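You operate a simulated robot arm through the tools that you are given. There is no shell and no other tool. Be economical: measure what you need, move in short steps, check, and stop when the job is done.

You run a simulated two-armed robot. Do the job below in one go: nothing can be reset, and whatever is moved stays where it is left.

## Task
Pick up the teal goggles with one hand, pass it to the other hand and put it on the top of the rear-end stand. Set down upright: teal goggles.

Only the result counts: the job must be done as asked and must still hold three seconds after the hand-in. Knocking over, shifting, dropping, spilling or breaking anything else fails it.

## Robot
Two 7-joint arms with two-finger grippers on one trunk, on a base that drives. Base frame: it is fixed to the floor where the robot stands at the start and does not move with it; the origin is under the middle of the robot, x ahead of it, y to its left, z up; the surface under the hand at the start is at about z = 84. Units: cm, degrees, N and s.
The left shoulder is at the start at [4.1, 16, 113.1], the right one opposite. With the tool pointing down near the work surface each hand reaches from about 28 to 74 cm from the robot's upright axis, wherever it stands, measured 20 degrees to its own side. Places, roughly: top of the rear-end stand [-150, -80, 90]. Payload 2.45 kg a hand.
The tool frame of a hand sits at the grasp point between the pads (the TCP): z along the fingers, y along the line on which they close. The tips reach 2.6 cm beyond it. Largest opening 9.6 cm; the body of the gripper starts 6.9 cm behind the TCP.
Orientation is that of the tool frame in the base frame, as a unit quaternion [x, y, z, w]. With the fingers straight down and closing along the base's y, the tool's x points along the base's -x, its y along +y and its z along -z.

## Interface
- The arms move only by the tool step_arm. It takes "left_deltas", "right_deltas" or both (then of equal length, played together; a hand with none holds still); each is a list of rows, each an object of numbers (a shift or turn left out is 0, a gripper value left out holds the last): "dx", "dy", "dz": the shift along the tool's x, y, z in cm; "rx", "ry", "rz": the turn, a rotation vector about the tool's x, y, z in degrees; "grip": the closure, from 0 (fully open) to 1 (shut). In form: [{"dx": .., "dy": .., "dz": .., "rx": .., "ry": .., "rz": .., "grip": ..}, ...]. A call has 1 to 20 rows; each row shifts and turns the commanded pose from where the row before left it, along the tool's axes as they then stand. Rows are played at 5 a second. More than 5 cm and 8.6 degrees between two rows, or a gripper value outside its range, and nothing of the call is played. A pose out of reach is approached as far as the arm can. The call stops where the force on the tool passes 40 N (or 10 N more than at its start, if that is more) or the arm is blocked; 0.2 s more then pass. Each finger halts on what it meets, pressing with about 20 N; the grip force reading is that of the motor and also rises with nothing between the fingers. The clock runs only during rows and for 0.2 s after the last one: add rows that do not move to give the fingers time. The reply holds the time, the measured pose of the TCP, the force on the tool along the base axes, the opening and the grip force, in the units named above and with some noise, with the torque about the TCP (base axes, N m) and any sound that the robot's microphone picked up.
- Cameras (640 x 400 px; columns grow to the right, rows downward): "scene" is now at [10.7, -2.26, 160.22]; the picture's right is [-0.26, -0.96, -0.00], its down [-0.75, 0.21, -0.63] and it looks along [0.61, -0.17, -0.78] (base axes); focal length 295 px, centre (320, 200). "left" rides on the left gripper at [8.2, -0.3, -9.8] in its tool frame; the picture's right is [0.04, 1.00, 0.00], its down [-0.73, 0.03, -0.68] and it looks along [-0.68, 0.03, 0.73] (tool axes); focal length 256 px, centre (320, 200). "right" rides on the right gripper at [8.2, 0.3, -9.8] in its tool frame; the picture's right is [-0.04, 1.00, 0.00], its down [-0.73, -0.03, -0.68] and it looks along [-0.68, -0.03, 0.73] (tool axes); focal length 256 px, centre (320, 200). There is no depth. A picture from a camera that has moved, and an enlarged one, comes with that camera's place and axes in the base frame and with its lens.
- capture(camera): a new picture of that camera. It takes no simulated time.
- slide_trunk(by): slides the trunk up (or, below 0, down) by that many cm; the arms and the scene camera ride with it, the base frame stays. It gives what a move gives, with no picture.
- base_move(legs): drives the robot by 1 to 6 legs, each [ahead, left, turn to the left] in cm, cm and degrees, along the robot's own axes; the way and the turn of a leg run together, so that a leg with both is an arc; at most 150 cm and 180 degrees a leg. The arms and the cameras ride along, it lands a little off, and it stops where it bumps. It gives what a move gives.
- pan_tilt(pan, tilt): turns the head with the scene camera to pan (to the left, within 120 degrees either way) and tilt (down, from -29 to 69), counted from straight ahead of the robot. It gives what a move gives.
- enlarge(camera, box): a new picture of the part [left, top, right, bottom] of that camera's present view, enlarged. It takes no simulated time.
- finish_job(): hands the job in; it is judged then, once.

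Go step by step. Nothing tells you exact positions but the pictures and the camera data: compare them with the known pose of the tool, close in by small moves and look again before you grip or let go. The budget is 120 turns and 108 pictures, counting those below and the enlarged ones. Unless the task says otherwise, let go and move clear before handing in, and close with one line.

The tools are called after ">>>" as name(argument=value, ...) on one line, values as JSON. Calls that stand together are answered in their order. step_arm: Moves the arms, as the interface text tells. Its arguments: {"type":"object","properties":{"left_deltas":{"type":"array"},"right_deltas":{"type":"array"}},"required":[]} The other tools are called the same way: slide_trunk (by) slides the trunk up or down; base_move (legs) drives the base; pan_tilt (pan, tilt) turns the head that bears the scene camera; capture (camera) takes a picture; enlarge (camera, box) takes an enlarged picture of a part of a camera's view; finish_job () hands the job in.

At the start:

```text
t: 0.0
left_tcp_pos: [49.22, 8.02, 112.56]
left_tool_rot: [-0.001, 1.0, 0.0, 0.0]
left_ft_force: [-0.7, -0.1, 0.3]
left_moment: [-0.02, 0.02, 0.0]
left_finger_gap: 9.6
left_finger_force: 0.0
right_tcp_pos: [36.86, -26.44, 114.16]
right_tool_rot: [0.0, 1.0, 0.0, -0.001]
right_ft_force: [-0.1, 0.1, 1.3]
right_moment: [-0.02, 0.02, 0.0]
right_finger_gap: 9.6
right_finger_force: 0.0
trunk travel left (down, up): [-30.0, 26.7]
robot x, y, heading: [0.22, 0.06, -0.0]
head pan, tilt: [-15.4, 50.9]
```

scene: 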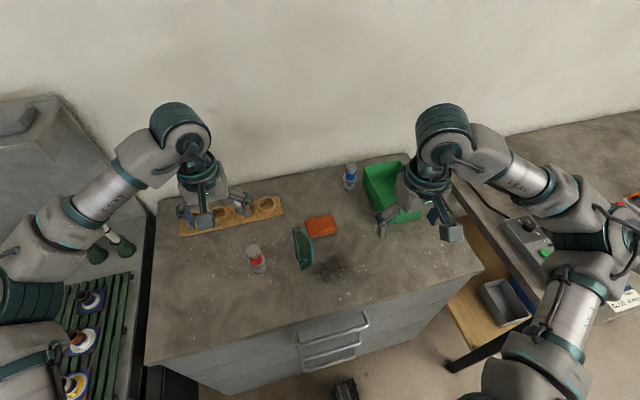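
right: 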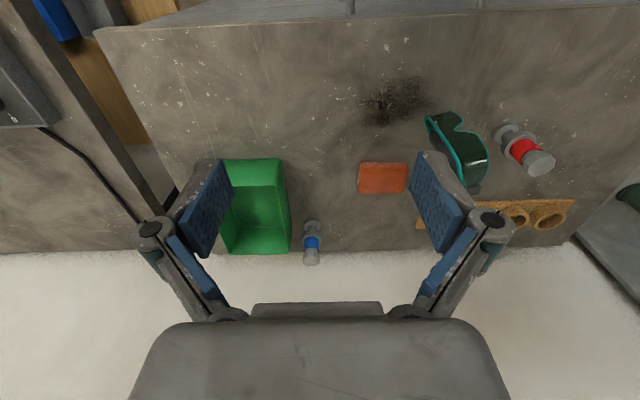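
left: 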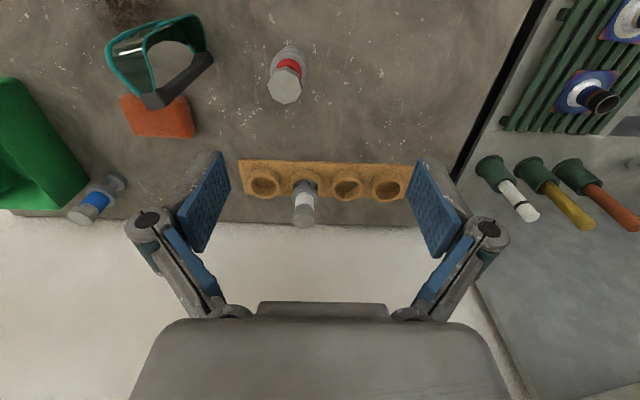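

The teal goggles lie near the middle of the bench, about [52, -9, 86]. I'll look closer from all the cameras before choosing a grasp.

>>> enlarge(camera="scene", box=[240, 200, 400, 300])

>>> enlarge(camera="left", box=[60, 0, 300, 150])

>>> enlarge(camera="right", box=[340, 80, 580, 230])

```text
4.00 times, centred on (320, 250) of scene
camera zoom: at [10.7, -2.26, 160.22], right [-0.26, -0.96, 0.0], down [-0.75, 0.21, -0.63], along [0.61, -0.17, -0.78], focal length 1181 px, centre (320, 0)
```

zoom: 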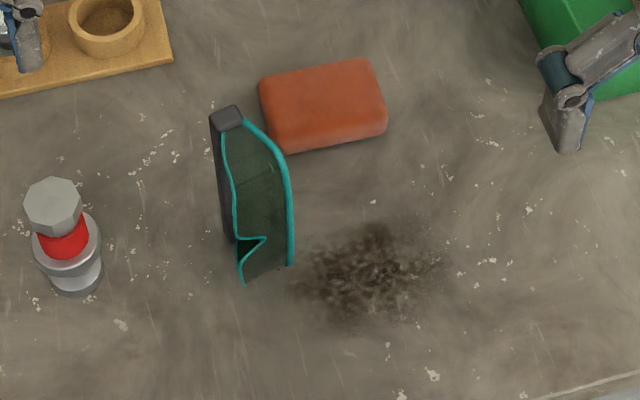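

```text
2.67 times, centred on (180, 75) of left
camera zoom: at [41.15, 7.58, 122.39], right [-0.04, 1.0, 0.0], down [0.73, 0.03, 0.68], along [0.68, 0.03, -0.73], focal length 683 px, centre (693, 533)
```

zoom: 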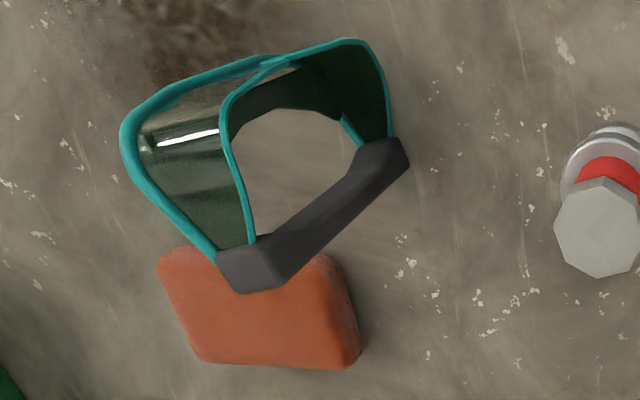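

```text
2.67 times, centred on (460, 155) of right
camera zoom: at [28.67, -26.11, 123.98], right [0.04, 1.0, 0.0], down [0.73, -0.03, 0.68], along [0.68, -0.03, -0.73], focal length 683 px, centre (-53, 320)
```

zoom: 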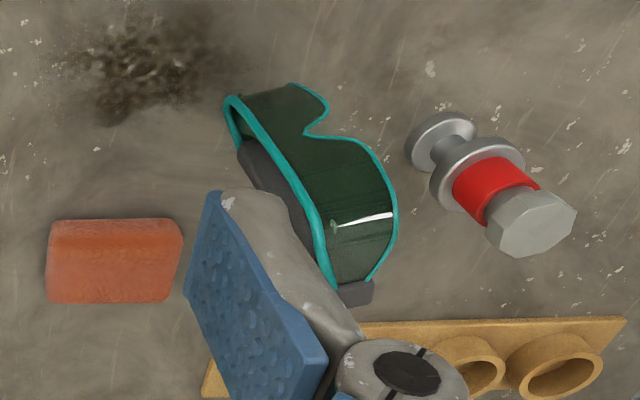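

The goggles seem to stand on one temple end, about 12 cm tall, with the bar near-vertical at x≈52 and the lens facing me. I'll check this with side views, and look toward the stand too.

>>> step_arm(left_deltas=[{"rz": 8.5, "dx": -1.5}, {"rz": 8.5, "dz": 3}, {"rz": 8.5, "dz": 3}, {"rz": 8.5}, {"rz": 8.5}, {"rz": 8.5}, {"rz": 8.5}, {"rz": 8.5}, {"rz": 8.5}, {"rz": 8.5}, {"rz": 5}])

>>> pan_tilt(pan=-120, tilt=25)

>>> capture(camera="left")

>>> capture(camera="scene")

```text
t: 2.4
left_tcp_pos: [46.72, 6.88, 106.78]
left_tool_rot: [0.556, 0.831, -0.011, -0.004]
left_ft_force: [0.0, -0.3, 0.6]
left_moment: [0.01, 0.0, -0.01]
left_finger_gap: 9.59
left_finger_force: 0.1
left hand out of reach, approached as far as the arm can: row 8, 9, 10, 11
right_tcp_pos: [36.38, -26.31, 114.31]
right_tool_rot: [0.0, 1.0, 0.0, 0.001]
right_ft_force: [-0.7, -0.3, -0.7]
right_moment: [-0.02, 0.0, 0.0]
right_finger_gap: 9.61
right_finger_force: 0.1
trunk travel left (down, up): [-30.0, 26.7]
robot x, y, heading: [-0.2, -0.19, -0.1]
head pan, tilt: [-15.4, 50.9]
```

```text
t: 4.2
left_tcp_pos: [46.7, 6.94, 106.91]
left_tool_rot: [0.556, 0.831, -0.011, -0.002]
left_ft_force: [0.3, 0.0, -0.8]
left_moment: [0.0, 0.01, 0.01]
left_finger_gap: 9.6
left_finger_force: 0.0
right_tcp_pos: [36.42, -26.35, 114.3]
right_tool_rot: [0.0, 1.0, 0.0, 0.001]
right_ft_force: [-0.3, 0.3, -0.3]
right_moment: [0.0, 0.03, -0.02]
right_finger_gap: 9.6
right_finger_force: 0.1
trunk travel left (down, up): [-30.0, 26.7]
robot x, y, heading: [-0.13, 0.31, 0.0]
head pan, tilt: [-120.0, 25.0]
```

```text
101 pictures are left
camera left: at [43.45, 14.33, 116.57], right [0.91, 0.42, -0.02], down [0.32, -0.66, 0.68], along [0.27, -0.63, -0.73], focal length 256 px, centre (320, 200)
```

left: 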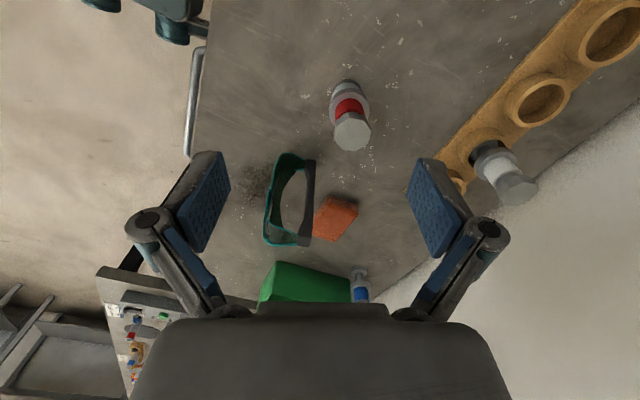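

```text
100 pictures are left
camera scene: at [-1.25, -8.24, 164.13], right [-0.87, 0.5, 0.0], down [0.21, 0.37, -0.91], along [-0.45, -0.78, -0.42], focal length 295 px, centre (320, 200)
```

scene: 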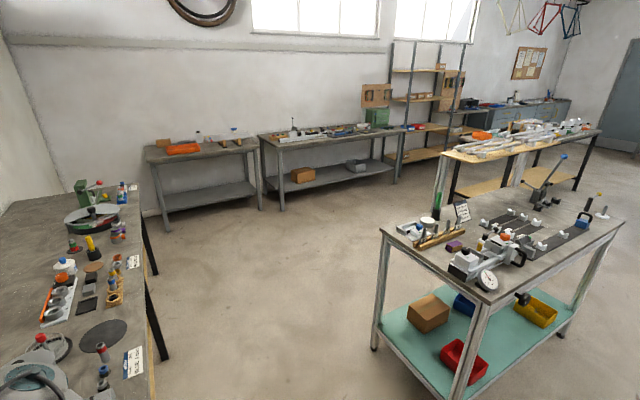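

The view confirms the goggles stand on end, forming a ring with a horizontal axis. Next I'll look at the stand's area and zoom in on the goggles.

>>> enlarge(camera="scene", box=[380, 150, 640, 310])

>>> enlarge(camera="left", box=[240, 130, 380, 260])

```text
2.46 times, centred on (510, 230) of scene
camera zoom: at [-1.25, -8.24, 164.13], right [-0.87, 0.5, 0.0], down [0.21, 0.37, -0.91], along [-0.45, -0.78, -0.42], focal length 727 px, centre (-148, 126)
```

zoom: 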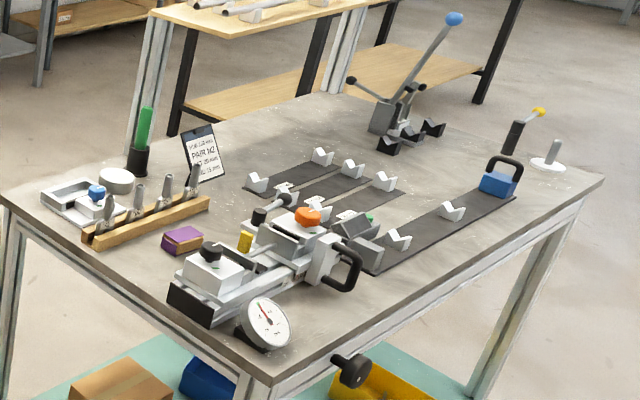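

```text
3.08 times, centred on (310, 195) of left
camera zoom: at [43.45, 14.33, 116.57], right [0.91, 0.42, -0.02], down [0.32, -0.66, 0.68], along [0.27, -0.63, -0.73], focal length 788 px, centre (351, 215)
```

zoom: 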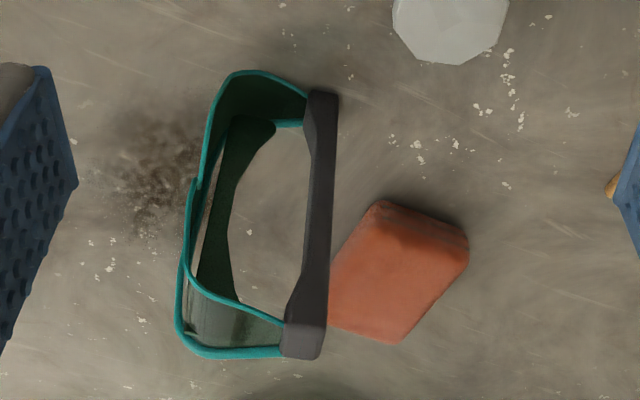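

The goggles rest on one temple, lens facing the robot, nose notch towards +y, so they are lying on their side. For the stand they must be turned brow-up. The "stand" looks like the work table behind me (x -205..-90, y -105..-44). I'll get a low front view with the right hand camera.

>>> step_arm(right_deltas=[{"dz": 4, "dy": 2}, {"dz": 4, "dy": 2}, {"dz": 3}, {"ry": -8.5}, {"ry": -8.5}, {"ry": -8.5}, {"ry": -8.5}, {"ry": -8.5}, {}])

>>> pan_tilt(pan=-10, tilt=50)

>>> capture(camera="right")

```text
t: 6.2
left_tcp_pos: [46.73, 7.0, 106.73]
left_tool_rot: [0.555, 0.832, -0.011, -0.003]
left_ft_force: [0.1, -0.7, 0.5]
left_moment: [-0.03, -0.02, 0.0]
left_finger_gap: 9.62
left_finger_force: 0.1
right_tcp_pos: [43.05, -22.07, 105.49]
right_tool_rot: [0.001, 0.931, 0.0, 0.364]
right_ft_force: [-0.1, -0.8, 0.4]
right_moment: [-0.02, 0.02, 0.0]
right_finger_gap: 9.59
right_finger_force: 0.1
right hand out of reach, approached as far as the arm can: row 6, 7, 8
trunk travel left (down, up): [-30.0, 26.7]
robot x, y, heading: [0.22, 0.15, -0.3]
head pan, tilt: [-120.0, 25.0]
```

```text
t: 8.1
left_tcp_pos: [46.58, 7.02, 106.8]
left_tool_rot: [0.555, 0.831, -0.011, -0.004]
left_ft_force: [0.7, -0.7, 0.1]
left_moment: [-0.01, -0.03, -0.02]
left_finger_gap: 9.6
left_finger_force: 0.1
right_tcp_pos: [42.98, -22.08, 105.43]
right_tool_rot: [0.0, 0.932, 0.0, 0.363]
right_ft_force: [-0.5, -0.2, -0.5]
right_moment: [0.06, 0.01, 0.01]
right_finger_gap: 9.57
right_finger_force: 0.0
trunk travel left (down, up): [-30.0, 26.7]
robot x, y, heading: [-0.26, -0.22, -0.2]
head pan, tilt: [-10.0, 50.0]
```

```text
97 pictures are left
camera right: at [30.29, -21.71, 107.22], right [0.03, 1.0, 0.03], down [0.08, -0.03, 1.0], along [1.0, -0.03, -0.08], focal length 256 px, centre (320, 200)
```

right: 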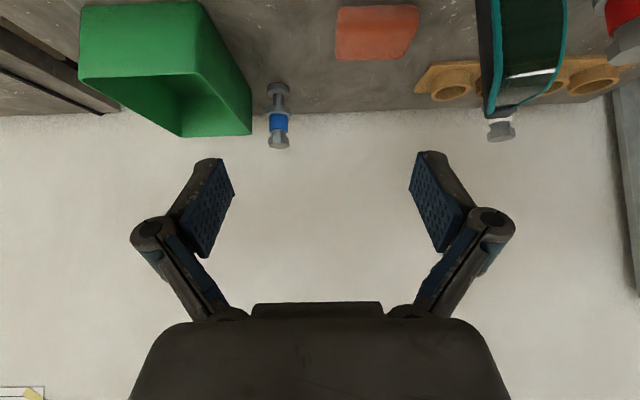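

The goggles are cut off at the top of this view, so I'll pull the right hand back and lower it.

>>> step_arm(right_deltas=[{"dx": 4.5, "dy": 2}, {"dx": 4.5, "dy": 2}, {"dx": 4.5, "dy": 1}, {}])

>>> capture(camera="right")

>>> enlarge(camera="right", box=[370, 0, 630, 170])

```text
t: 9.1
left_tcp_pos: [46.61, 6.91, 106.78]
left_tool_rot: [0.556, 0.831, -0.012, -0.003]
left_ft_force: [0.2, -0.6, -0.3]
left_moment: [0.01, 0.01, 0.04]
left_finger_gap: 9.6
left_finger_force: 0.0
right_tcp_pos: [42.55, -14.67, 97.51]
right_tool_rot: [0.0, 0.932, 0.0, 0.362]
right_ft_force: [-0.7, -0.4, -0.5]
right_moment: [0.0, 0.0, -0.01]
right_finger_gap: 9.58
right_finger_force: 0.1
right hand out of reach, approached as far as the arm can: row 1, 2, 3
trunk travel left (down, up): [-30.0, 26.7]
robot x, y, heading: [0.4, 0.52, -0.2]
head pan, tilt: [-10.0, 50.0]
```

```text
96 pictures are left
camera right: at [29.95, -14.3, 99.19], right [0.03, 1.0, 0.03], down [0.08, -0.03, 1.0], along [1.0, -0.03, -0.08], focal length 256 px, centre (320, 200)
```

right: 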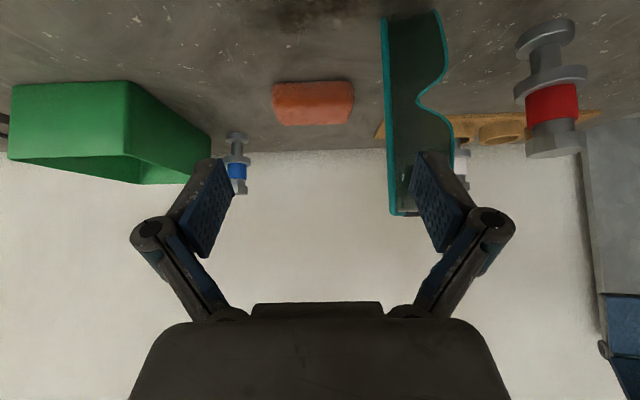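

```text
2.35 times, centred on (500, 85) of right
camera zoom: at [29.95, -14.3, 99.19], right [0.03, 1.0, 0.03], down [0.08, -0.03, 1.0], along [1.0, -0.03, -0.08], focal length 602 px, centre (-104, 471)
```

zoom: 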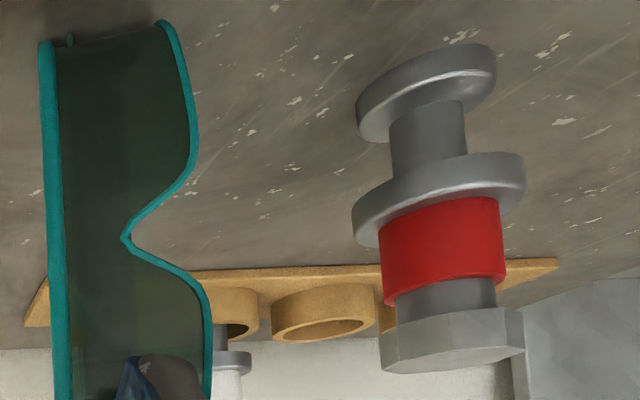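

The brow rim is straight and exactly vertical, with the notch facing +y. I need the temple shape to know which faces it can rest on, so I'll zoom in more.

>>> enlarge(camera="scene", box=[270, 190, 350, 240])

>>> enlarge(camera="left", box=[255, 140, 335, 260])

>>> capture(camera="scene")

```text
8.00 times, centred on (310, 215) of scene
camera zoom: at [10.93, -1.46, 160.34], right [-0.17, -0.98, 0.0], down [-0.76, 0.13, -0.64], along [0.63, -0.11, -0.77], focal length 2362 px, centre (400, 80)
```

zoom: 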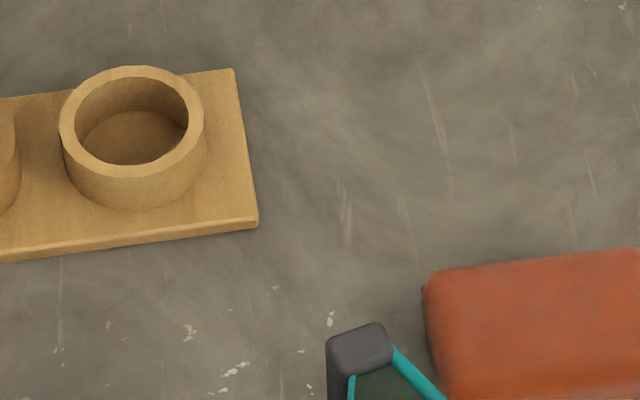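

```text
3.33 times, centred on (295, 200) of left
camera zoom: at [43.43, 14.37, 116.58], right [0.91, 0.42, -0.02], down [0.32, -0.66, 0.68], along [0.27, -0.63, -0.73], focal length 853 px, centre (403, 200)
```

zoom: 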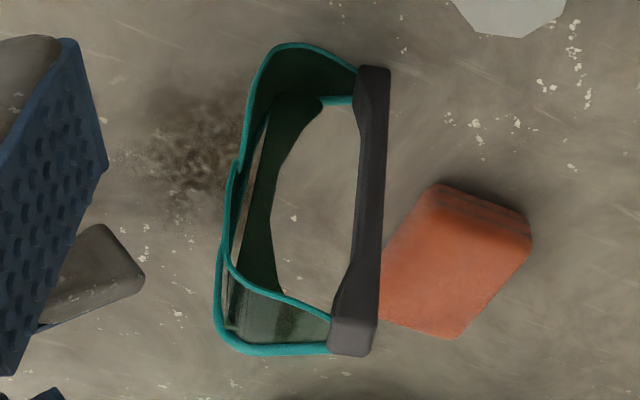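

```text
92 pictures are left
camera scene: at [10.93, -1.46, 160.34], right [-0.17, -0.98, 0.0], down [-0.76, 0.13, -0.64], along [0.63, -0.11, -0.77], focal length 295 px, centre (320, 200)
```

scene: 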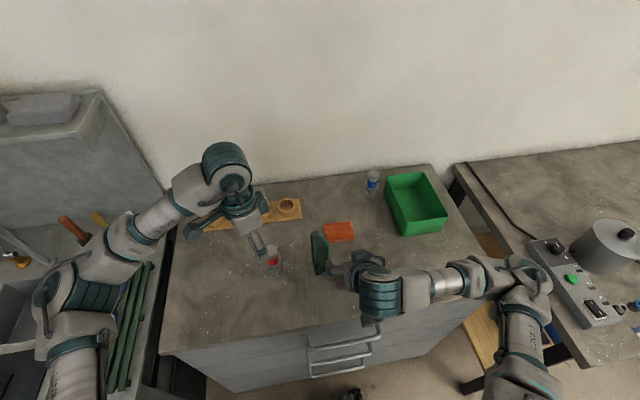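

Let me look at the temple's top face at high zoom.

>>> enlarge(camera="scene", box=[296, 224, 344, 284])

```text
6.67 times, centred on (320, 254) of scene
camera zoom: at [10.93, -1.46, 160.34], right [-0.17, -0.98, 0.0], down [-0.76, 0.13, -0.64], along [0.63, -0.11, -0.77], focal length 1968 px, centre (320, -160)
```

zoom: 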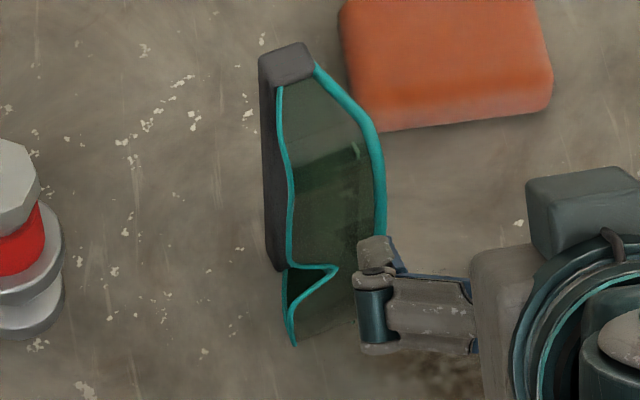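

The temple's taper decides how the goggles can rest, so I want a straight-down view. I'll pull the right hand away, then bring the left camera over the goggles.

>>> step_arm(right_deltas=[{"dy": -4}, {"dy": -4}, {"dy": -4}, {"dx": -3, "dz": -3.5}, {"dx": -3.5, "dz": -3.5}])

>>> step_arm(left_deltas=[{"dz": -3}, {"dx": -4, "dy": -0.6}, {"dx": -4, "dy": -0.6}, {"dx": -4, "dy": -0.6}, {"dx": -4, "dy": -0.6}, {"dx": -4, "dy": -0.6}, {}])

>>> capture(camera="left")

```text
t: 10.3
left_tcp_pos: [46.63, 7.17, 106.8]
left_tool_rot: [0.556, 0.831, -0.012, -0.002]
left_ft_force: [0.4, -0.3, 0.2]
left_moment: [0.0, 0.01, 0.01]
left_finger_gap: 9.57
left_finger_force: 0.1
right_tcp_pos: [43.89, -26.27, 107.25]
right_tool_rot: [-0.001, 0.932, -0.001, 0.363]
right_ft_force: [0.9, 0.7, 0.0]
right_moment: [-0.03, 0.03, -0.02]
right_finger_gap: 9.61
right_finger_force: 0.1
right hand out of reach, approached as far as the arm can: row 1, 2
trunk travel left (down, up): [-30.0, 26.7]
robot x, y, heading: [0.16, 0.01, -0.2]
head pan, tilt: [-10.0, 50.0]
```

```text
t: 11.9
left_tcp_pos: [48.25, -5.41, 110.3]
left_tool_rot: [0.555, 0.832, -0.006, -0.002]
left_ft_force: [-0.3, 0.1, 0.3]
left_moment: [0.07, 0.0, 0.02]
left_finger_gap: 9.62
left_finger_force: 0.0
left hand out of reach, approached as far as the arm can: row 1, 3, 4, 5, 6
right_tcp_pos: [43.95, -27.03, 106.92]
right_tool_rot: [0.001, 0.932, 0.002, 0.363]
right_ft_force: [-1.2, 0.5, -0.4]
right_moment: [0.03, -0.01, 0.05]
right_finger_gap: 9.61
right_finger_force: 0.1
trunk travel left (down, up): [-30.0, 26.7]
robot x, y, heading: [-0.17, -0.12, -0.3]
head pan, tilt: [-10.0, 50.0]
```

```text
90 pictures are left
camera left: at [44.92, 1.84, 120.09], right [0.91, 0.42, -0.01], down [0.32, -0.66, 0.68], along [0.28, -0.62, -0.73], focal length 256 px, centre (320, 200)
```

left: 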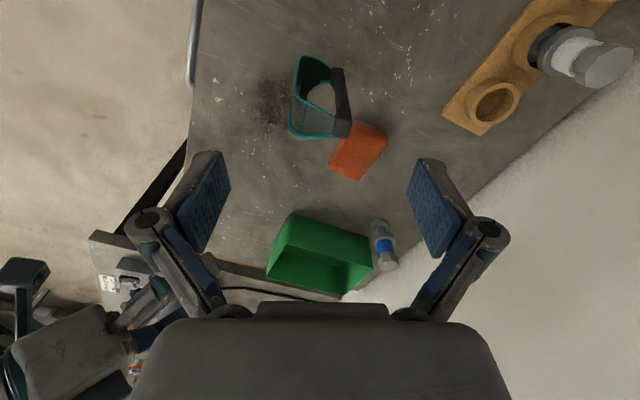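

>>> enlarge(camera="left", box=[280, 45, 360, 145])

```text
4.00 times, centred on (320, 95) of left
camera zoom: at [44.92, 1.84, 120.09], right [0.91, 0.42, -0.01], down [0.32, -0.66, 0.68], along [0.28, -0.62, -0.73], focal length 1024 px, centre (320, 620)
```

zoom: 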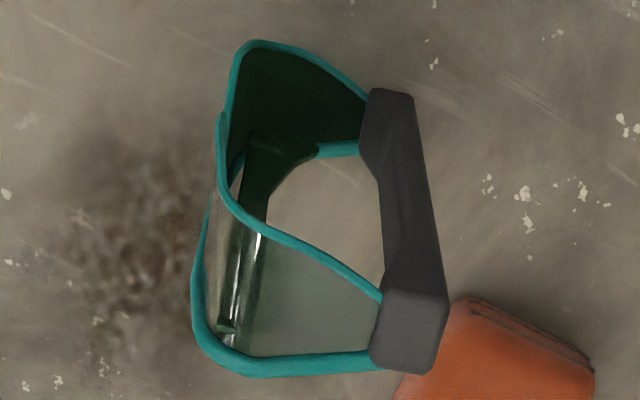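

The lower rim flares well past the bar's block, so worn-style the goggles wouldn't rest level. The flat temple is their standing base, so I'll keep the present up direction. The left hand will take the top lobe from above, and the right, tilted, will take the lower lobe. Now I'll untwist the left hand to match the goggles' yaw of about 18°.

>>> step_arm(left_deltas=[{"rz": -8.5}, {"rz": -8.5}, {"rz": -8.5}, {"rz": -8.5}, {"rz": -8.5}, {"rz": -8.5}, {"rz": -8.5}, {"rz": -8.5}, {"rz": -8.5}, {"rz": -8.5}, {}])

```text
t: 14.3
left_tcp_pos: [48.27, -5.11, 110.52]
left_tool_rot: [-0.148, 0.989, -0.005, -0.007]
left_ft_force: [-0.3, -0.6, -0.1]
left_moment: [0.0, 0.01, -0.02]
left_finger_gap: 9.58
left_finger_force: 0.1
right_tcp_pos: [44.04, -26.42, 107.12]
right_tool_rot: [0.0, 0.932, 0.0, 0.363]
right_ft_force: [0.7, 0.6, -0.1]
right_moment: [0.0, -0.03, 0.05]
right_finger_gap: 9.61
right_finger_force: 0.0
trunk travel left (down, up): [-30.0, 26.7]
robot x, y, heading: [-0.3, 0.08, 0.1]
head pan, tilt: [-10.0, 50.0]
```

>>> step_arm(left_deltas=[{"dx": 2.3, "dy": -2.75, "rz": -1.5}, {"dz": 4}, {}])

>>> capture(camera="left")

>>> enlarge(camera="scene", box=[260, 200, 380, 300])

>>> capture(camera="right")

```text
t: 15.1
left_tcp_pos: [46.65, -8.25, 106.57]
left_tool_rot: [-0.161, 0.987, -0.006, -0.007]
left_ft_force: [0.2, 0.2, 0.3]
left_moment: [0.0, -0.03, -0.04]
left_finger_gap: 9.61
left_finger_force: 0.1
right_tcp_pos: [43.86, -26.35, 107.13]
right_tool_rot: [-0.001, 0.931, -0.001, 0.364]
right_ft_force: [0.0, 0.2, 0.5]
right_moment: [-0.01, -0.03, 0.01]
right_finger_gap: 9.59
right_finger_force: 0.1
trunk travel left (down, up): [-30.0, 26.7]
robot x, y, heading: [-0.29, 0.04, -0.2]
head pan, tilt: [-10.0, 50.0]
```

```text
88 pictures are left
camera left: at [39.18, -11.19, 116.58], right [-0.35, 0.94, -0.01], down [0.7, 0.27, 0.67], along [0.63, 0.23, -0.75], focal length 256 px, centre (320, 200)
```

left: 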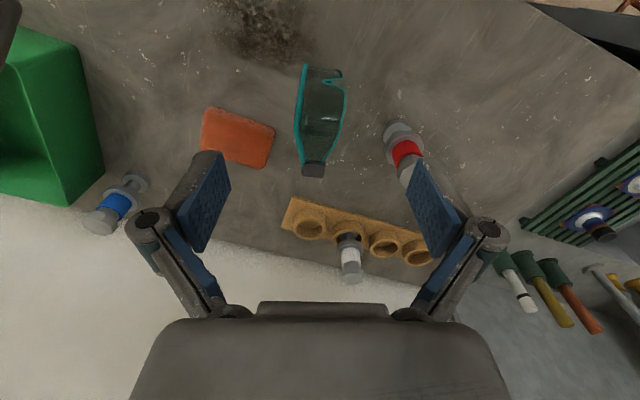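

```text
4.00 times, centred on (320, 250) of scene
camera zoom: at [10.91, -1.57, 160.34], right [-0.17, -0.98, 0.0], down [-0.76, 0.13, -0.64], along [0.63, -0.11, -0.77], focal length 1181 px, centre (320, 0)
```

zoom: 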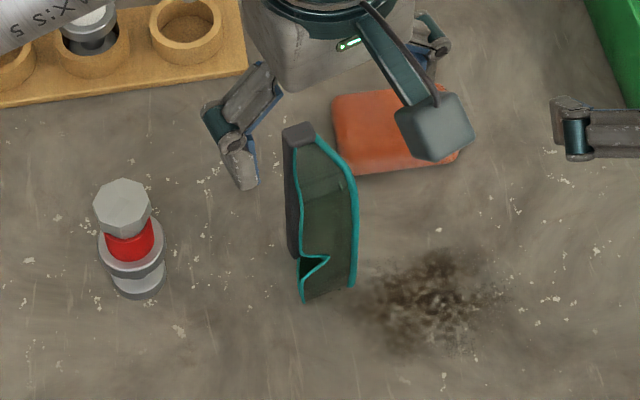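

```text
86 pictures are left
camera right: at [31.3, -25.96, 108.89], right [0.03, 1.0, 0.03], down [0.08, -0.03, 1.0], along [1.0, -0.03, -0.08], focal length 256 px, centre (320, 200)
```

right: 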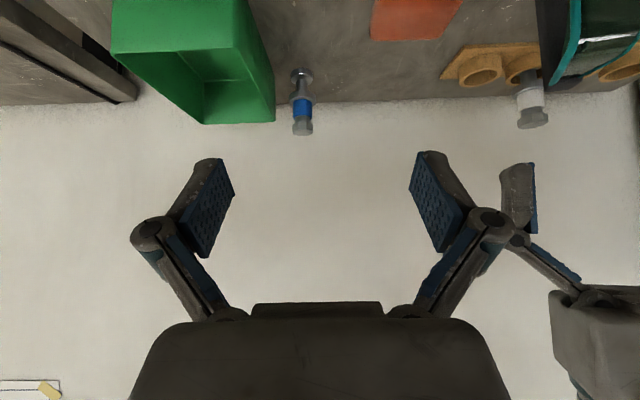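

The left hand is centred over the top lobe. I'll descend to z≈96 and check.

>>> step_arm(left_deltas=[{"dz": 4}, {"dz": 4}, {"dz": 2.5}, {}])

>>> enlarge(camera="left", box=[200, 50, 440, 250])

>>> enlarge(camera="scene", box=[260, 200, 380, 300])

```text
t: 16.1
left_tcp_pos: [46.45, -8.56, 96.06]
left_tool_rot: [-0.16, 0.987, -0.004, -0.007]
left_ft_force: [0.3, -0.8, -1.3]
left_moment: [0.01, -0.01, 0.07]
left_finger_gap: 9.59
left_finger_force: 0.0
right_tcp_pos: [43.94, -26.55, 107.23]
right_tool_rot: [0.0, 0.932, 0.0, 0.363]
right_ft_force: [-0.8, -0.7, -0.4]
right_moment: [0.03, 0.04, 0.0]
right_finger_gap: 9.59
right_finger_force: 0.1
trunk travel left (down, up): [-30.0, 26.7]
robot x, y, heading: [0.03, 0.16, -0.1]
head pan, tilt: [-10.0, 50.0]
```

```text
2.00 times, centred on (320, 150) of left
camera zoom: at [39.0, -11.43, 105.91], right [-0.35, 0.94, -0.01], down [0.7, 0.27, 0.67], along [0.63, 0.23, -0.74], focal length 512 px, centre (320, 300)
```

zoom: 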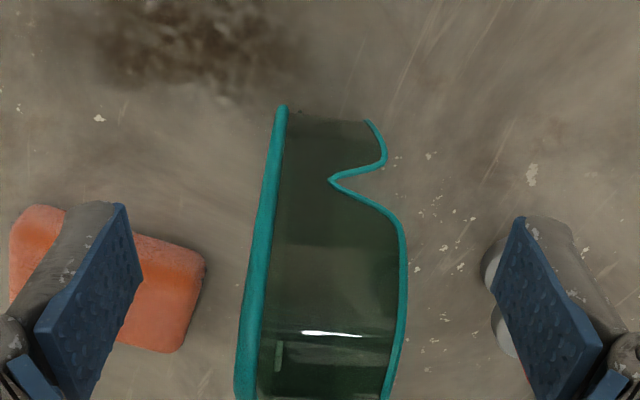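

```text
4.00 times, centred on (320, 250) of scene
camera zoom: at [10.91, -1.76, 160.34], right [-0.17, -0.98, 0.0], down [-0.76, 0.13, -0.64], along [0.63, -0.11, -0.77], focal length 1181 px, centre (320, 0)
```

zoom: 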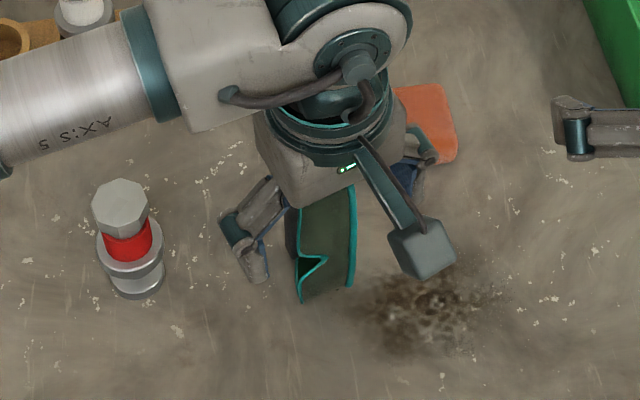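

It's well centred between the pads, so I'll close now.

>>> step_arm(left_deltas=[{"grip": 0.5}, {"grip": 0.7}, {"grip": 1}, {"grip": 1}, {"grip": 1}])

>>> enlarge(camera="left", box=[200, 50, 440, 250])

```text
t: 17.3
left_tcp_pos: [46.38, -8.53, 95.94]
left_tool_rot: [-0.16, 0.987, -0.004, -0.006]
left_ft_force: [0.1, 0.1, 0.5]
left_moment: [0.01, -0.04, 0.0]
left_finger_gap: 4.37
left_finger_force: 20.0
right_tcp_pos: [43.91, -26.47, 107.15]
right_tool_rot: [0.0, 0.932, 0.0, 0.363]
right_ft_force: [0.5, -0.2, 1.0]
right_moment: [-0.02, -0.02, 0.01]
right_finger_gap: 9.6
right_finger_force: 0.3
trunk travel left (down, up): [-30.0, 26.7]
robot x, y, heading: [-0.08, 0.12, 0.2]
head pan, tilt: [-10.0, 50.0]
```

```text
2.00 times, centred on (320, 150) of left
camera zoom: at [39.0, -11.45, 105.94], right [-0.35, 0.94, -0.01], down [0.7, 0.27, 0.67], along [0.63, 0.23, -0.75], focal length 512 px, centre (320, 300)
```

zoom: 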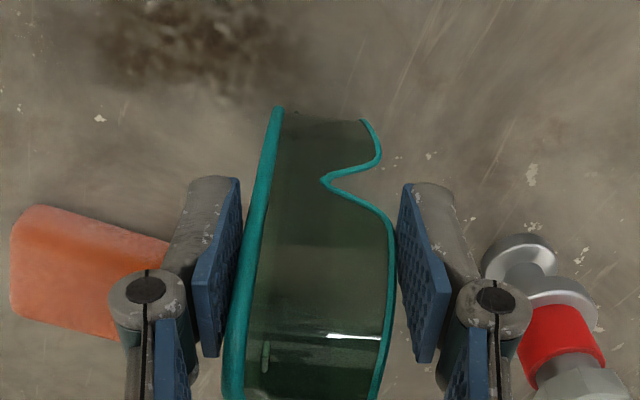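

Gripped at 4.37 cm with 20 N. I'll lift straight up by 15 cm and look.

>>> step_arm(left_deltas=[{"dz": -2}, {"dz": -3}, {"dz": -3}, {"dz": -3}, {"dz": -4}, {}])

>>> capture(camera="left")

>>> capture(camera="scene")

>>> capture(camera="right")

```text
t: 18.7
left_tcp_pos: [46.85, -8.3, 110.97]
left_tool_rot: [-0.159, 0.987, -0.004, -0.009]
left_ft_force: [-0.4, 1.2, -0.8]
left_moment: [0.03, 0.02, -0.03]
left_finger_gap: 4.36
left_finger_force: 20.0
right_tcp_pos: [43.98, -26.51, 106.91]
right_tool_rot: [0.0, 0.931, 0.001, 0.364]
right_ft_force: [-0.1, 0.2, -0.7]
right_moment: [-0.01, -0.01, -0.01]
right_finger_gap: 9.59
right_finger_force: 0.1
trunk travel left (down, up): [-30.0, 26.7]
robot x, y, heading: [-0.03, 0.18, -0.5]
head pan, tilt: [-10.0, 50.0]
```

```text
82 pictures are left
camera left: at [39.41, -11.18, 121.07], right [-0.35, 0.94, 0.0], down [0.7, 0.27, 0.67], along [0.62, 0.23, -0.75], focal length 256 px, centre (320, 200)
```

left: 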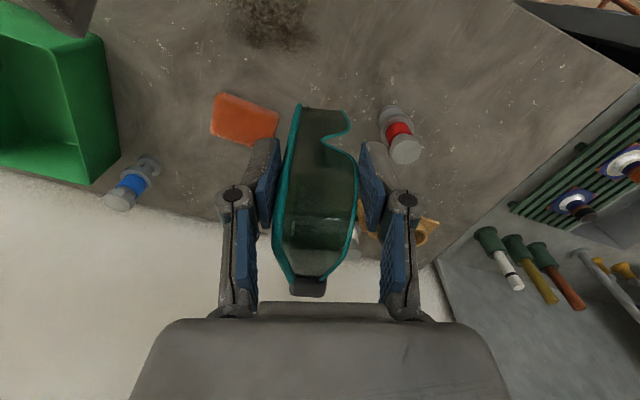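

```text
81 pictures are left
camera scene: at [10.98, -1.81, 160.33], right [-0.17, -0.98, 0.0], down [-0.76, 0.13, -0.64], along [0.63, -0.11, -0.77], focal length 295 px, centre (320, 200)
```

scene: 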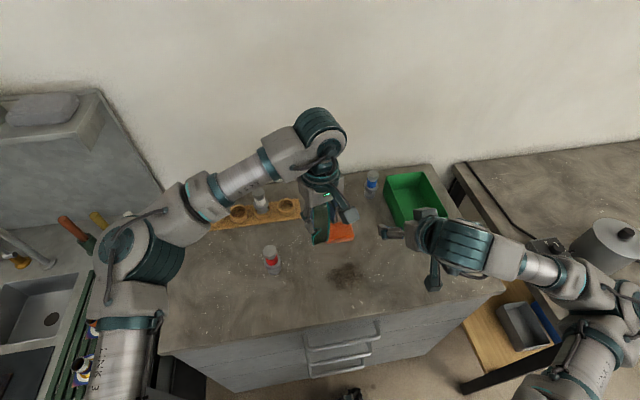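

```text
80 pictures are left
camera right: at [31.38, -26.19, 108.8], right [0.03, 1.0, 0.03], down [0.08, -0.03, 1.0], along [1.0, -0.03, -0.08], focal length 256 px, centre (320, 200)
```

right: 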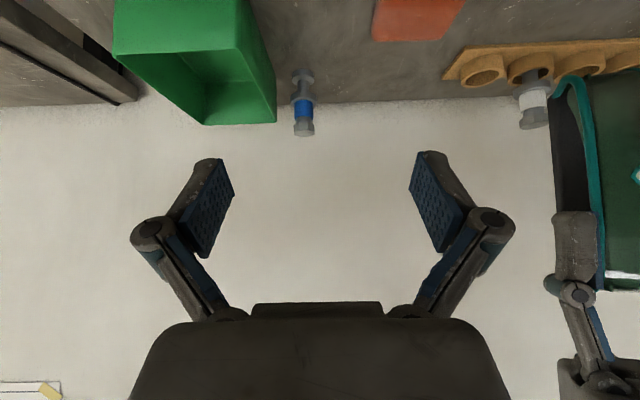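

Held firmly with no slip. I'll push the left hand further out so the right arm has room for a flat forward approach. At the same time I'll pitch the right hand up more and yaw it towards the goggles' front.

>>> step_arm(left_deltas=[{"dx": -3.5, "dy": -1.2, "dz": -1}, {"dx": -3.5, "dy": -1.2, "dz": -1}, {"dx": -3.4, "dy": -1.1, "dz": -1}, {}])

>>> step_arm(right_deltas=[{"dx": -2, "dz": 2, "ry": -8}, {"dx": -2, "dz": 2, "ry": -8}, {}])

```text
t: 19.7
left_tcp_pos: [58.22, -8.71, 114.04]
left_tool_rot: [-0.158, 0.987, -0.002, -0.008]
left_ft_force: [0.0, -1.2, -0.4]
left_moment: [0.03, 0.03, 0.0]
left_finger_gap: 4.35
left_finger_force: 19.9
right_tcp_pos: [43.99, -26.71, 107.07]
right_tool_rot: [0.001, 0.931, 0.001, 0.364]
right_ft_force: [-0.7, 0.1, 0.1]
right_moment: [0.0, 0.03, 0.01]
right_finger_gap: 9.59
right_finger_force: 0.0
trunk travel left (down, up): [-30.0, 26.7]
robot x, y, heading: [0.21, 0.24, 0.1]
head pan, tilt: [-10.0, 50.0]
```

```text
t: 20.5
left_tcp_pos: [58.13, -8.67, 114.04]
left_tool_rot: [-0.161, 0.987, -0.002, -0.007]
left_ft_force: [0.7, -0.4, -1.5]
left_moment: [-0.01, 0.01, 0.0]
left_finger_gap: 4.34
left_finger_force: 20.0
right_tcp_pos: [49.8, -26.63, 107.17]
right_tool_rot: [0.001, 0.872, 0.0, 0.49]
right_ft_force: [-0.4, 0.6, 0.0]
right_moment: [-0.01, -0.03, 0.01]
right_finger_gap: 9.58
right_finger_force: 0.2
trunk travel left (down, up): [-30.0, 26.7]
robot x, y, heading: [-0.18, -0.11, 0.2]
head pan, tilt: [-10.0, 50.0]
```

>>> step_arm(right_deltas=[{"rx": -5.27, "rz": -3.2}, {"rx": -5.27, "rz": -3.2}, {"rx": -5.27, "rz": -3.2}, {"dx": -1.6, "dy": 3.6, "dz": -0.22}, {"dx": -1.6, "dy": 3.6, "dz": -0.22}, {"dx": -1.6, "dy": 3.6, "dz": -0.22}, {"dx": -1.6, "dy": 3.5, "dz": -0.22}, {}])

>>> capture(camera="right")

>>> capture(camera="scene")

```text
t: 22.3
left_tcp_pos: [58.05, -8.59, 114.1]
left_tool_rot: [-0.158, 0.987, -0.004, -0.007]
left_ft_force: [-0.5, -0.3, -0.3]
left_moment: [0.0, -0.04, -0.01]
left_finger_gap: 4.35
left_finger_force: 20.2
right_tcp_pos: [47.76, -12.37, 113.05]
right_tool_rot: [-0.14, 0.86, 0.08, 0.484]
right_ft_force: [-0.2, 0.0, 0.0]
right_moment: [0.02, 0.01, -0.02]
right_finger_gap: 9.57
right_finger_force: 0.2
trunk travel left (down, up): [-30.0, 26.7]
robot x, y, heading: [-0.27, -0.11, -0.1]
head pan, tilt: [-10.0, 50.0]
```

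```text
79 pictures are left
camera right: at [35.67, -15.92, 111.16], right [-0.3, 0.95, 0.04], down [-0.18, -0.09, 0.98], along [0.94, 0.28, 0.2], focal length 256 px, centre (320, 200)
```

right: 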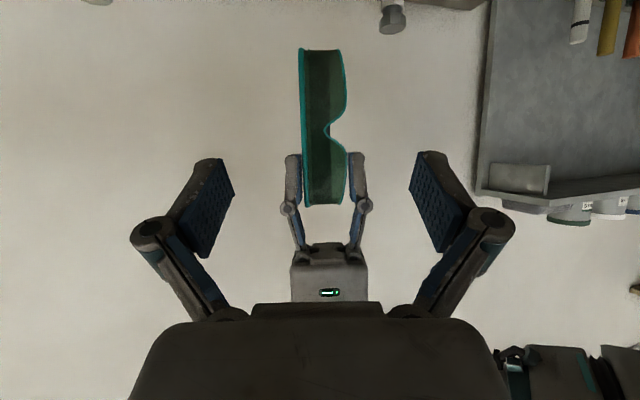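

```text
78 pictures are left
camera scene: at [10.96, -1.79, 160.33], right [-0.17, -0.98, 0.0], down [-0.76, 0.13, -0.64], along [0.63, -0.11, -0.77], focal length 295 px, centre (320, 200)
```

scene: 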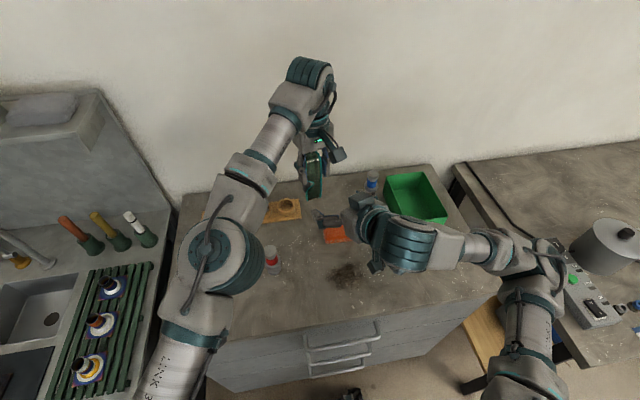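

The goggles' lower lobe (upper in this inverted view) lies right on the right hand's approach axis. I'll advance in two stages.

>>> step_arm(right_deltas=[{"dz": 3, "dy": 0.2}, {"dz": 3}, {"dz": 2.5}, {}])

>>> capture(camera="right")

```text
t: 23.3
left_tcp_pos: [58.1, -8.59, 114.15]
left_tool_rot: [-0.16, 0.987, -0.004, -0.007]
left_ft_force: [0.2, 0.0, 0.6]
left_moment: [-0.07, 0.03, 0.04]
left_finger_gap: 4.32
left_finger_force: 20.3
right_tcp_pos: [54.62, -9.55, 108.58]
right_tool_rot: [-0.14, 0.86, 0.08, 0.484]
right_ft_force: [0.1, 0.0, -0.2]
right_moment: [0.01, -0.02, 0.01]
right_finger_gap: 9.59
right_finger_force: 0.0
trunk travel left (down, up): [-30.0, 26.7]
robot x, y, heading: [0.25, 0.2, 0.2]
head pan, tilt: [-10.0, 50.0]
```

```text
77 pictures are left
camera right: at [42.51, -13.22, 106.73], right [-0.3, 0.95, 0.04], down [-0.18, -0.09, 0.98], along [0.94, 0.28, 0.2], focal length 256 px, centre (320, 200)
```

right: 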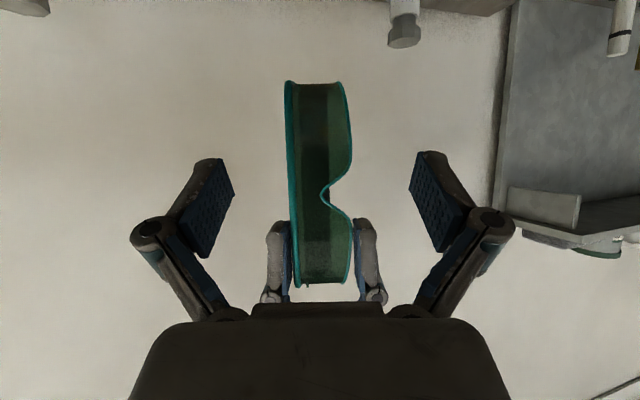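

>>> step_arm(right_deltas=[{"dz": 2.2}, {"dz": 2.2}, {}])

>>> capture(camera="right")

>>> capture(camera="left")

```text
t: 24.1
left_tcp_pos: [58.11, -8.46, 114.18]
left_tool_rot: [-0.16, 0.987, -0.005, -0.007]
left_ft_force: [-0.1, -0.7, -0.9]
left_moment: [-0.01, 0.0, -0.01]
left_finger_gap: 4.34
left_finger_force: 20.2
right_tcp_pos: [58.04, -8.3, 106.24]
right_tool_rot: [-0.14, 0.86, 0.08, 0.484]
right_ft_force: [0.0, -0.7, 0.2]
right_moment: [0.01, -0.01, -0.03]
right_finger_gap: 9.59
right_finger_force: 0.1
trunk travel left (down, up): [-30.0, 26.7]
robot x, y, heading: [-0.12, 0.07, 0.0]
head pan, tilt: [-10.0, 50.0]
```

```text
76 pictures are left
camera right: at [45.92, -11.98, 104.53], right [-0.3, 0.95, 0.03], down [-0.18, -0.09, 0.98], along [0.94, 0.28, 0.2], focal length 256 px, centre (320, 200)
```

right: 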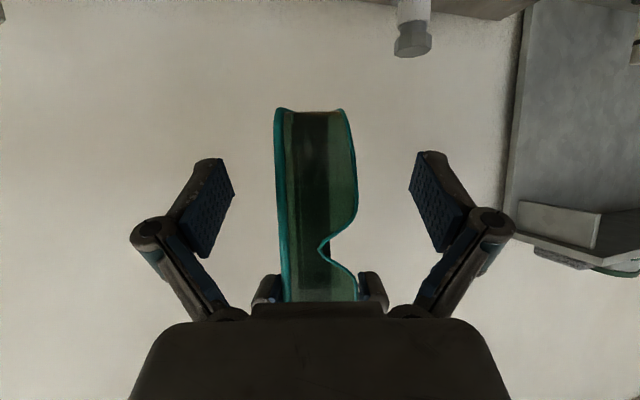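

```text
75 pictures are left
camera left: at [50.61, -11.37, 124.08], right [-0.35, 0.94, -0.01], down [0.7, 0.27, 0.67], along [0.63, 0.23, -0.75], focal length 256 px, centre (320, 200)
```

left: 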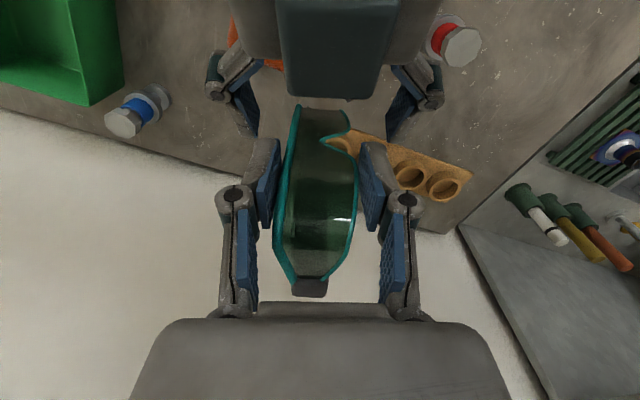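

The right fingers straddle the lower lobe, so I'll close the right hand.

>>> step_arm(right_deltas=[{"grip": 0.4, "dy": -0.2}, {"grip": 0.6}, {"grip": 1}, {"grip": 1}, {"grip": 1}])

>>> capture(camera="right")

```text
t: 25.3
left_tcp_pos: [58.12, -8.23, 114.04]
left_tool_rot: [-0.16, 0.987, -0.005, -0.007]
left_ft_force: [4.1, -2.6, -1.1]
left_moment: [-0.12, -0.24, -0.06]
left_finger_gap: 4.32
left_finger_force: 19.3
right_tcp_pos: [58.06, -8.63, 106.34]
right_tool_rot: [-0.14, 0.861, 0.079, 0.482]
right_ft_force: [-4.7, 2.3, -0.3]
right_moment: [-0.06, -0.07, 0.01]
right_finger_gap: 4.25
right_finger_force: 19.8
trunk travel left (down, up): [-30.0, 26.7]
robot x, y, heading: [0.06, 0.09, -0.0]
head pan, tilt: [-10.0, 50.0]
```

```text
74 pictures are left
camera right: at [46.02, -12.19, 104.52], right [-0.3, 0.95, 0.04], down [-0.18, -0.09, 0.98], along [0.94, 0.29, 0.2], focal length 256 px, centre (320, 200)
```

right: 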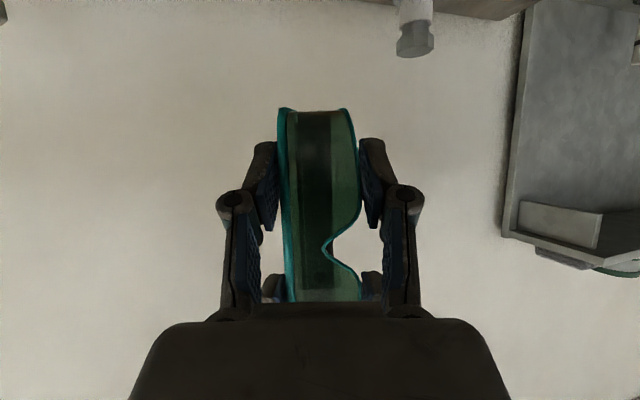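

Both hands hold it, and the right grip is firm at 4.25 cm. I'll open the left hand and draw it straight up.

>>> step_arm(left_deltas=[{"grip": 0.4}, {"grip": 0.2}, {"grip": 0}, {"grip": 0}, {"dz": -3}, {"dz": -4}, {"dz": -4}, {}])

>>> capture(camera="right")

>>> capture(camera="left")

```text
t: 27.1
left_tcp_pos: [55.05, -7.07, 122.17]
left_tool_rot: [-0.16, 0.987, -0.003, -0.009]
left_ft_force: [-0.2, 0.8, 0.4]
left_moment: [0.03, 0.02, 0.03]
left_finger_gap: 9.61
left_finger_force: 0.0
left hand out of reach, approached as far as the arm can: row 5, 6, 7
right_tcp_pos: [58.1, -8.67, 106.34]
right_tool_rot: [-0.139, 0.861, 0.079, 0.483]
right_ft_force: [-0.6, -0.7, -1.1]
right_moment: [0.02, 0.0, 0.04]
right_finger_gap: 4.26
right_finger_force: 19.7
trunk travel left (down, up): [-30.0, 26.7]
robot x, y, heading: [0.03, -0.14, 0.1]
head pan, tilt: [-10.0, 50.0]
```

```text
73 pictures are left
camera right: at [46.08, -12.35, 104.46], right [-0.3, 0.95, 0.04], down [-0.18, -0.09, 0.98], along [0.94, 0.28, 0.2], focal length 256 px, centre (320, 200)
```

right: 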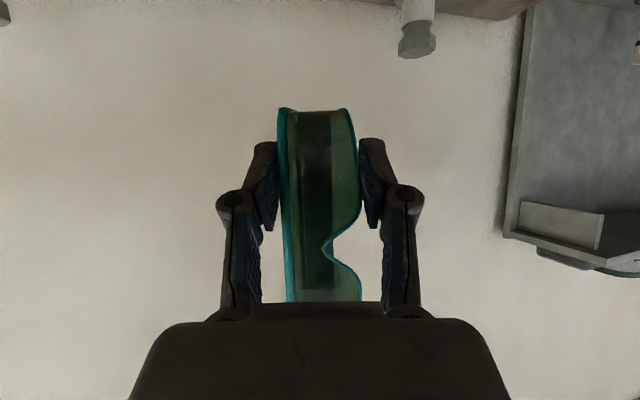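

```text
72 pictures are left
camera left: at [47.74, -9.89, 132.03], right [-0.35, 0.94, 0.0], down [0.7, 0.27, 0.67], along [0.62, 0.23, -0.75], focal length 256 px, centre (320, 200)
```

left: 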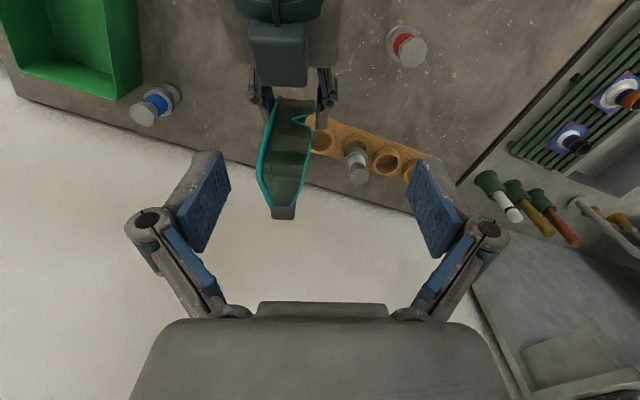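

The handover worked and the right hand holds the goggles. I'll move the left hand aside, then survey behind-left before driving.

>>> step_arm(left_deltas=[{"dx": 1.5, "dy": 4.4}, {"dx": 1.5, "dy": 4.4}, {"dx": 1.5, "dy": 4.4}, {"dx": 2, "dy": 4}, {"dx": 3}, {}])

>>> pan_tilt(pan=120, tilt=30)

>>> capture(camera="scene")

>>> pan_tilt(pan=-120, tilt=40)

>>> capture(camera="scene")

```text
t: 28.5
left_tcp_pos: [40.5, 7.13, 121.88]
left_tool_rot: [-0.16, 0.987, -0.005, -0.007]
left_ft_force: [0.9, -0.5, 0.2]
left_moment: [0.0, -0.01, 0.0]
left_finger_gap: 9.59
left_finger_force: 0.1
right_tcp_pos: [58.16, -8.26, 106.25]
right_tool_rot: [-0.141, 0.861, 0.079, 0.482]
right_ft_force: [0.3, 0.1, -0.2]
right_moment: [-0.01, 0.05, 0.0]
right_finger_gap: 4.27
right_finger_force: 20.1
trunk travel left (down, up): [-30.0, 26.7]
robot x, y, heading: [-0.04, -0.33, -0.1]
head pan, tilt: [-10.0, 50.0]
```

```text
t: 30.6
left_tcp_pos: [40.39, 6.87, 121.95]
left_tool_rot: [-0.16, 0.987, -0.005, -0.008]
left_ft_force: [0.3, -0.7, -0.1]
left_moment: [0.02, 0.01, 0.02]
left_finger_gap: 9.61
left_finger_force: 0.1
right_tcp_pos: [58.08, -8.42, 106.37]
right_tool_rot: [-0.14, 0.861, 0.079, 0.483]
right_ft_force: [-0.5, 0.4, -0.5]
right_moment: [-0.02, 0.01, -0.01]
right_finger_gap: 4.26
right_finger_force: 20.2
trunk travel left (down, up): [-30.0, 26.7]
robot x, y, heading: [-0.03, 0.15, 0.1]
head pan, tilt: [120.0, 30.0]
```

```text
71 pictures are left
camera scene: at [-1.12, 7.73, 163.34], right [0.87, 0.5, 0.0], down [0.25, -0.43, -0.87], along [-0.43, 0.75, -0.5], focal length 295 px, centre (320, 200)
```

scene: 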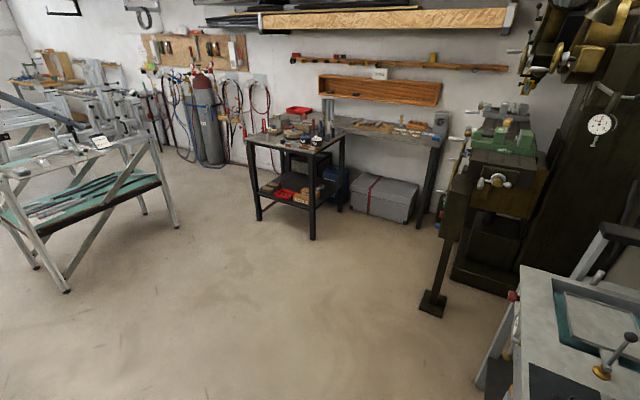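

```text
t: 34.0
left_tcp_pos: [40.32, 6.73, 121.95]
left_tool_rot: [-0.16, 0.987, -0.005, -0.007]
left_ft_force: [0.1, 0.4, -0.3]
left_moment: [0.0, 0.0, -0.02]
left_finger_gap: 9.59
left_finger_force: 0.0
right_tcp_pos: [58.08, -8.55, 106.34]
right_tool_rot: [-0.139, 0.861, 0.078, 0.483]
right_ft_force: [-0.4, -0.6, 0.3]
right_moment: [-0.05, -0.01, 0.0]
right_finger_gap: 4.26
right_finger_force: 19.9
trunk travel left (down, up): [-30.0, 26.7]
robot x, y, heading: [-0.07, 0.06, 0.1]
head pan, tilt: [-120.0, 40.0]
```

```text
70 pictures are left
camera scene: at [-0.86, -7.49, 161.8], right [-0.87, 0.5, 0.0], down [0.32, 0.56, -0.77], along [-0.39, -0.66, -0.64], focal length 295 px, centre (320, 200)
```

scene: 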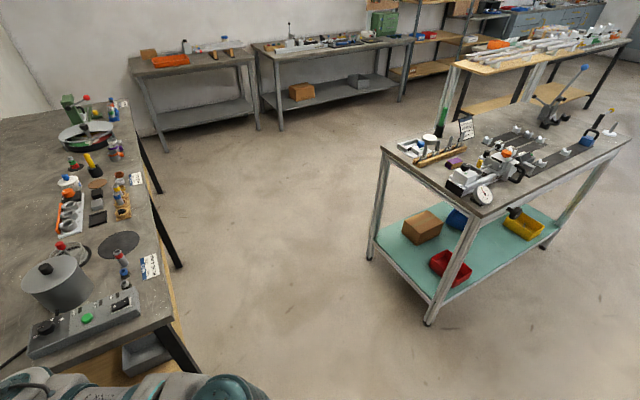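

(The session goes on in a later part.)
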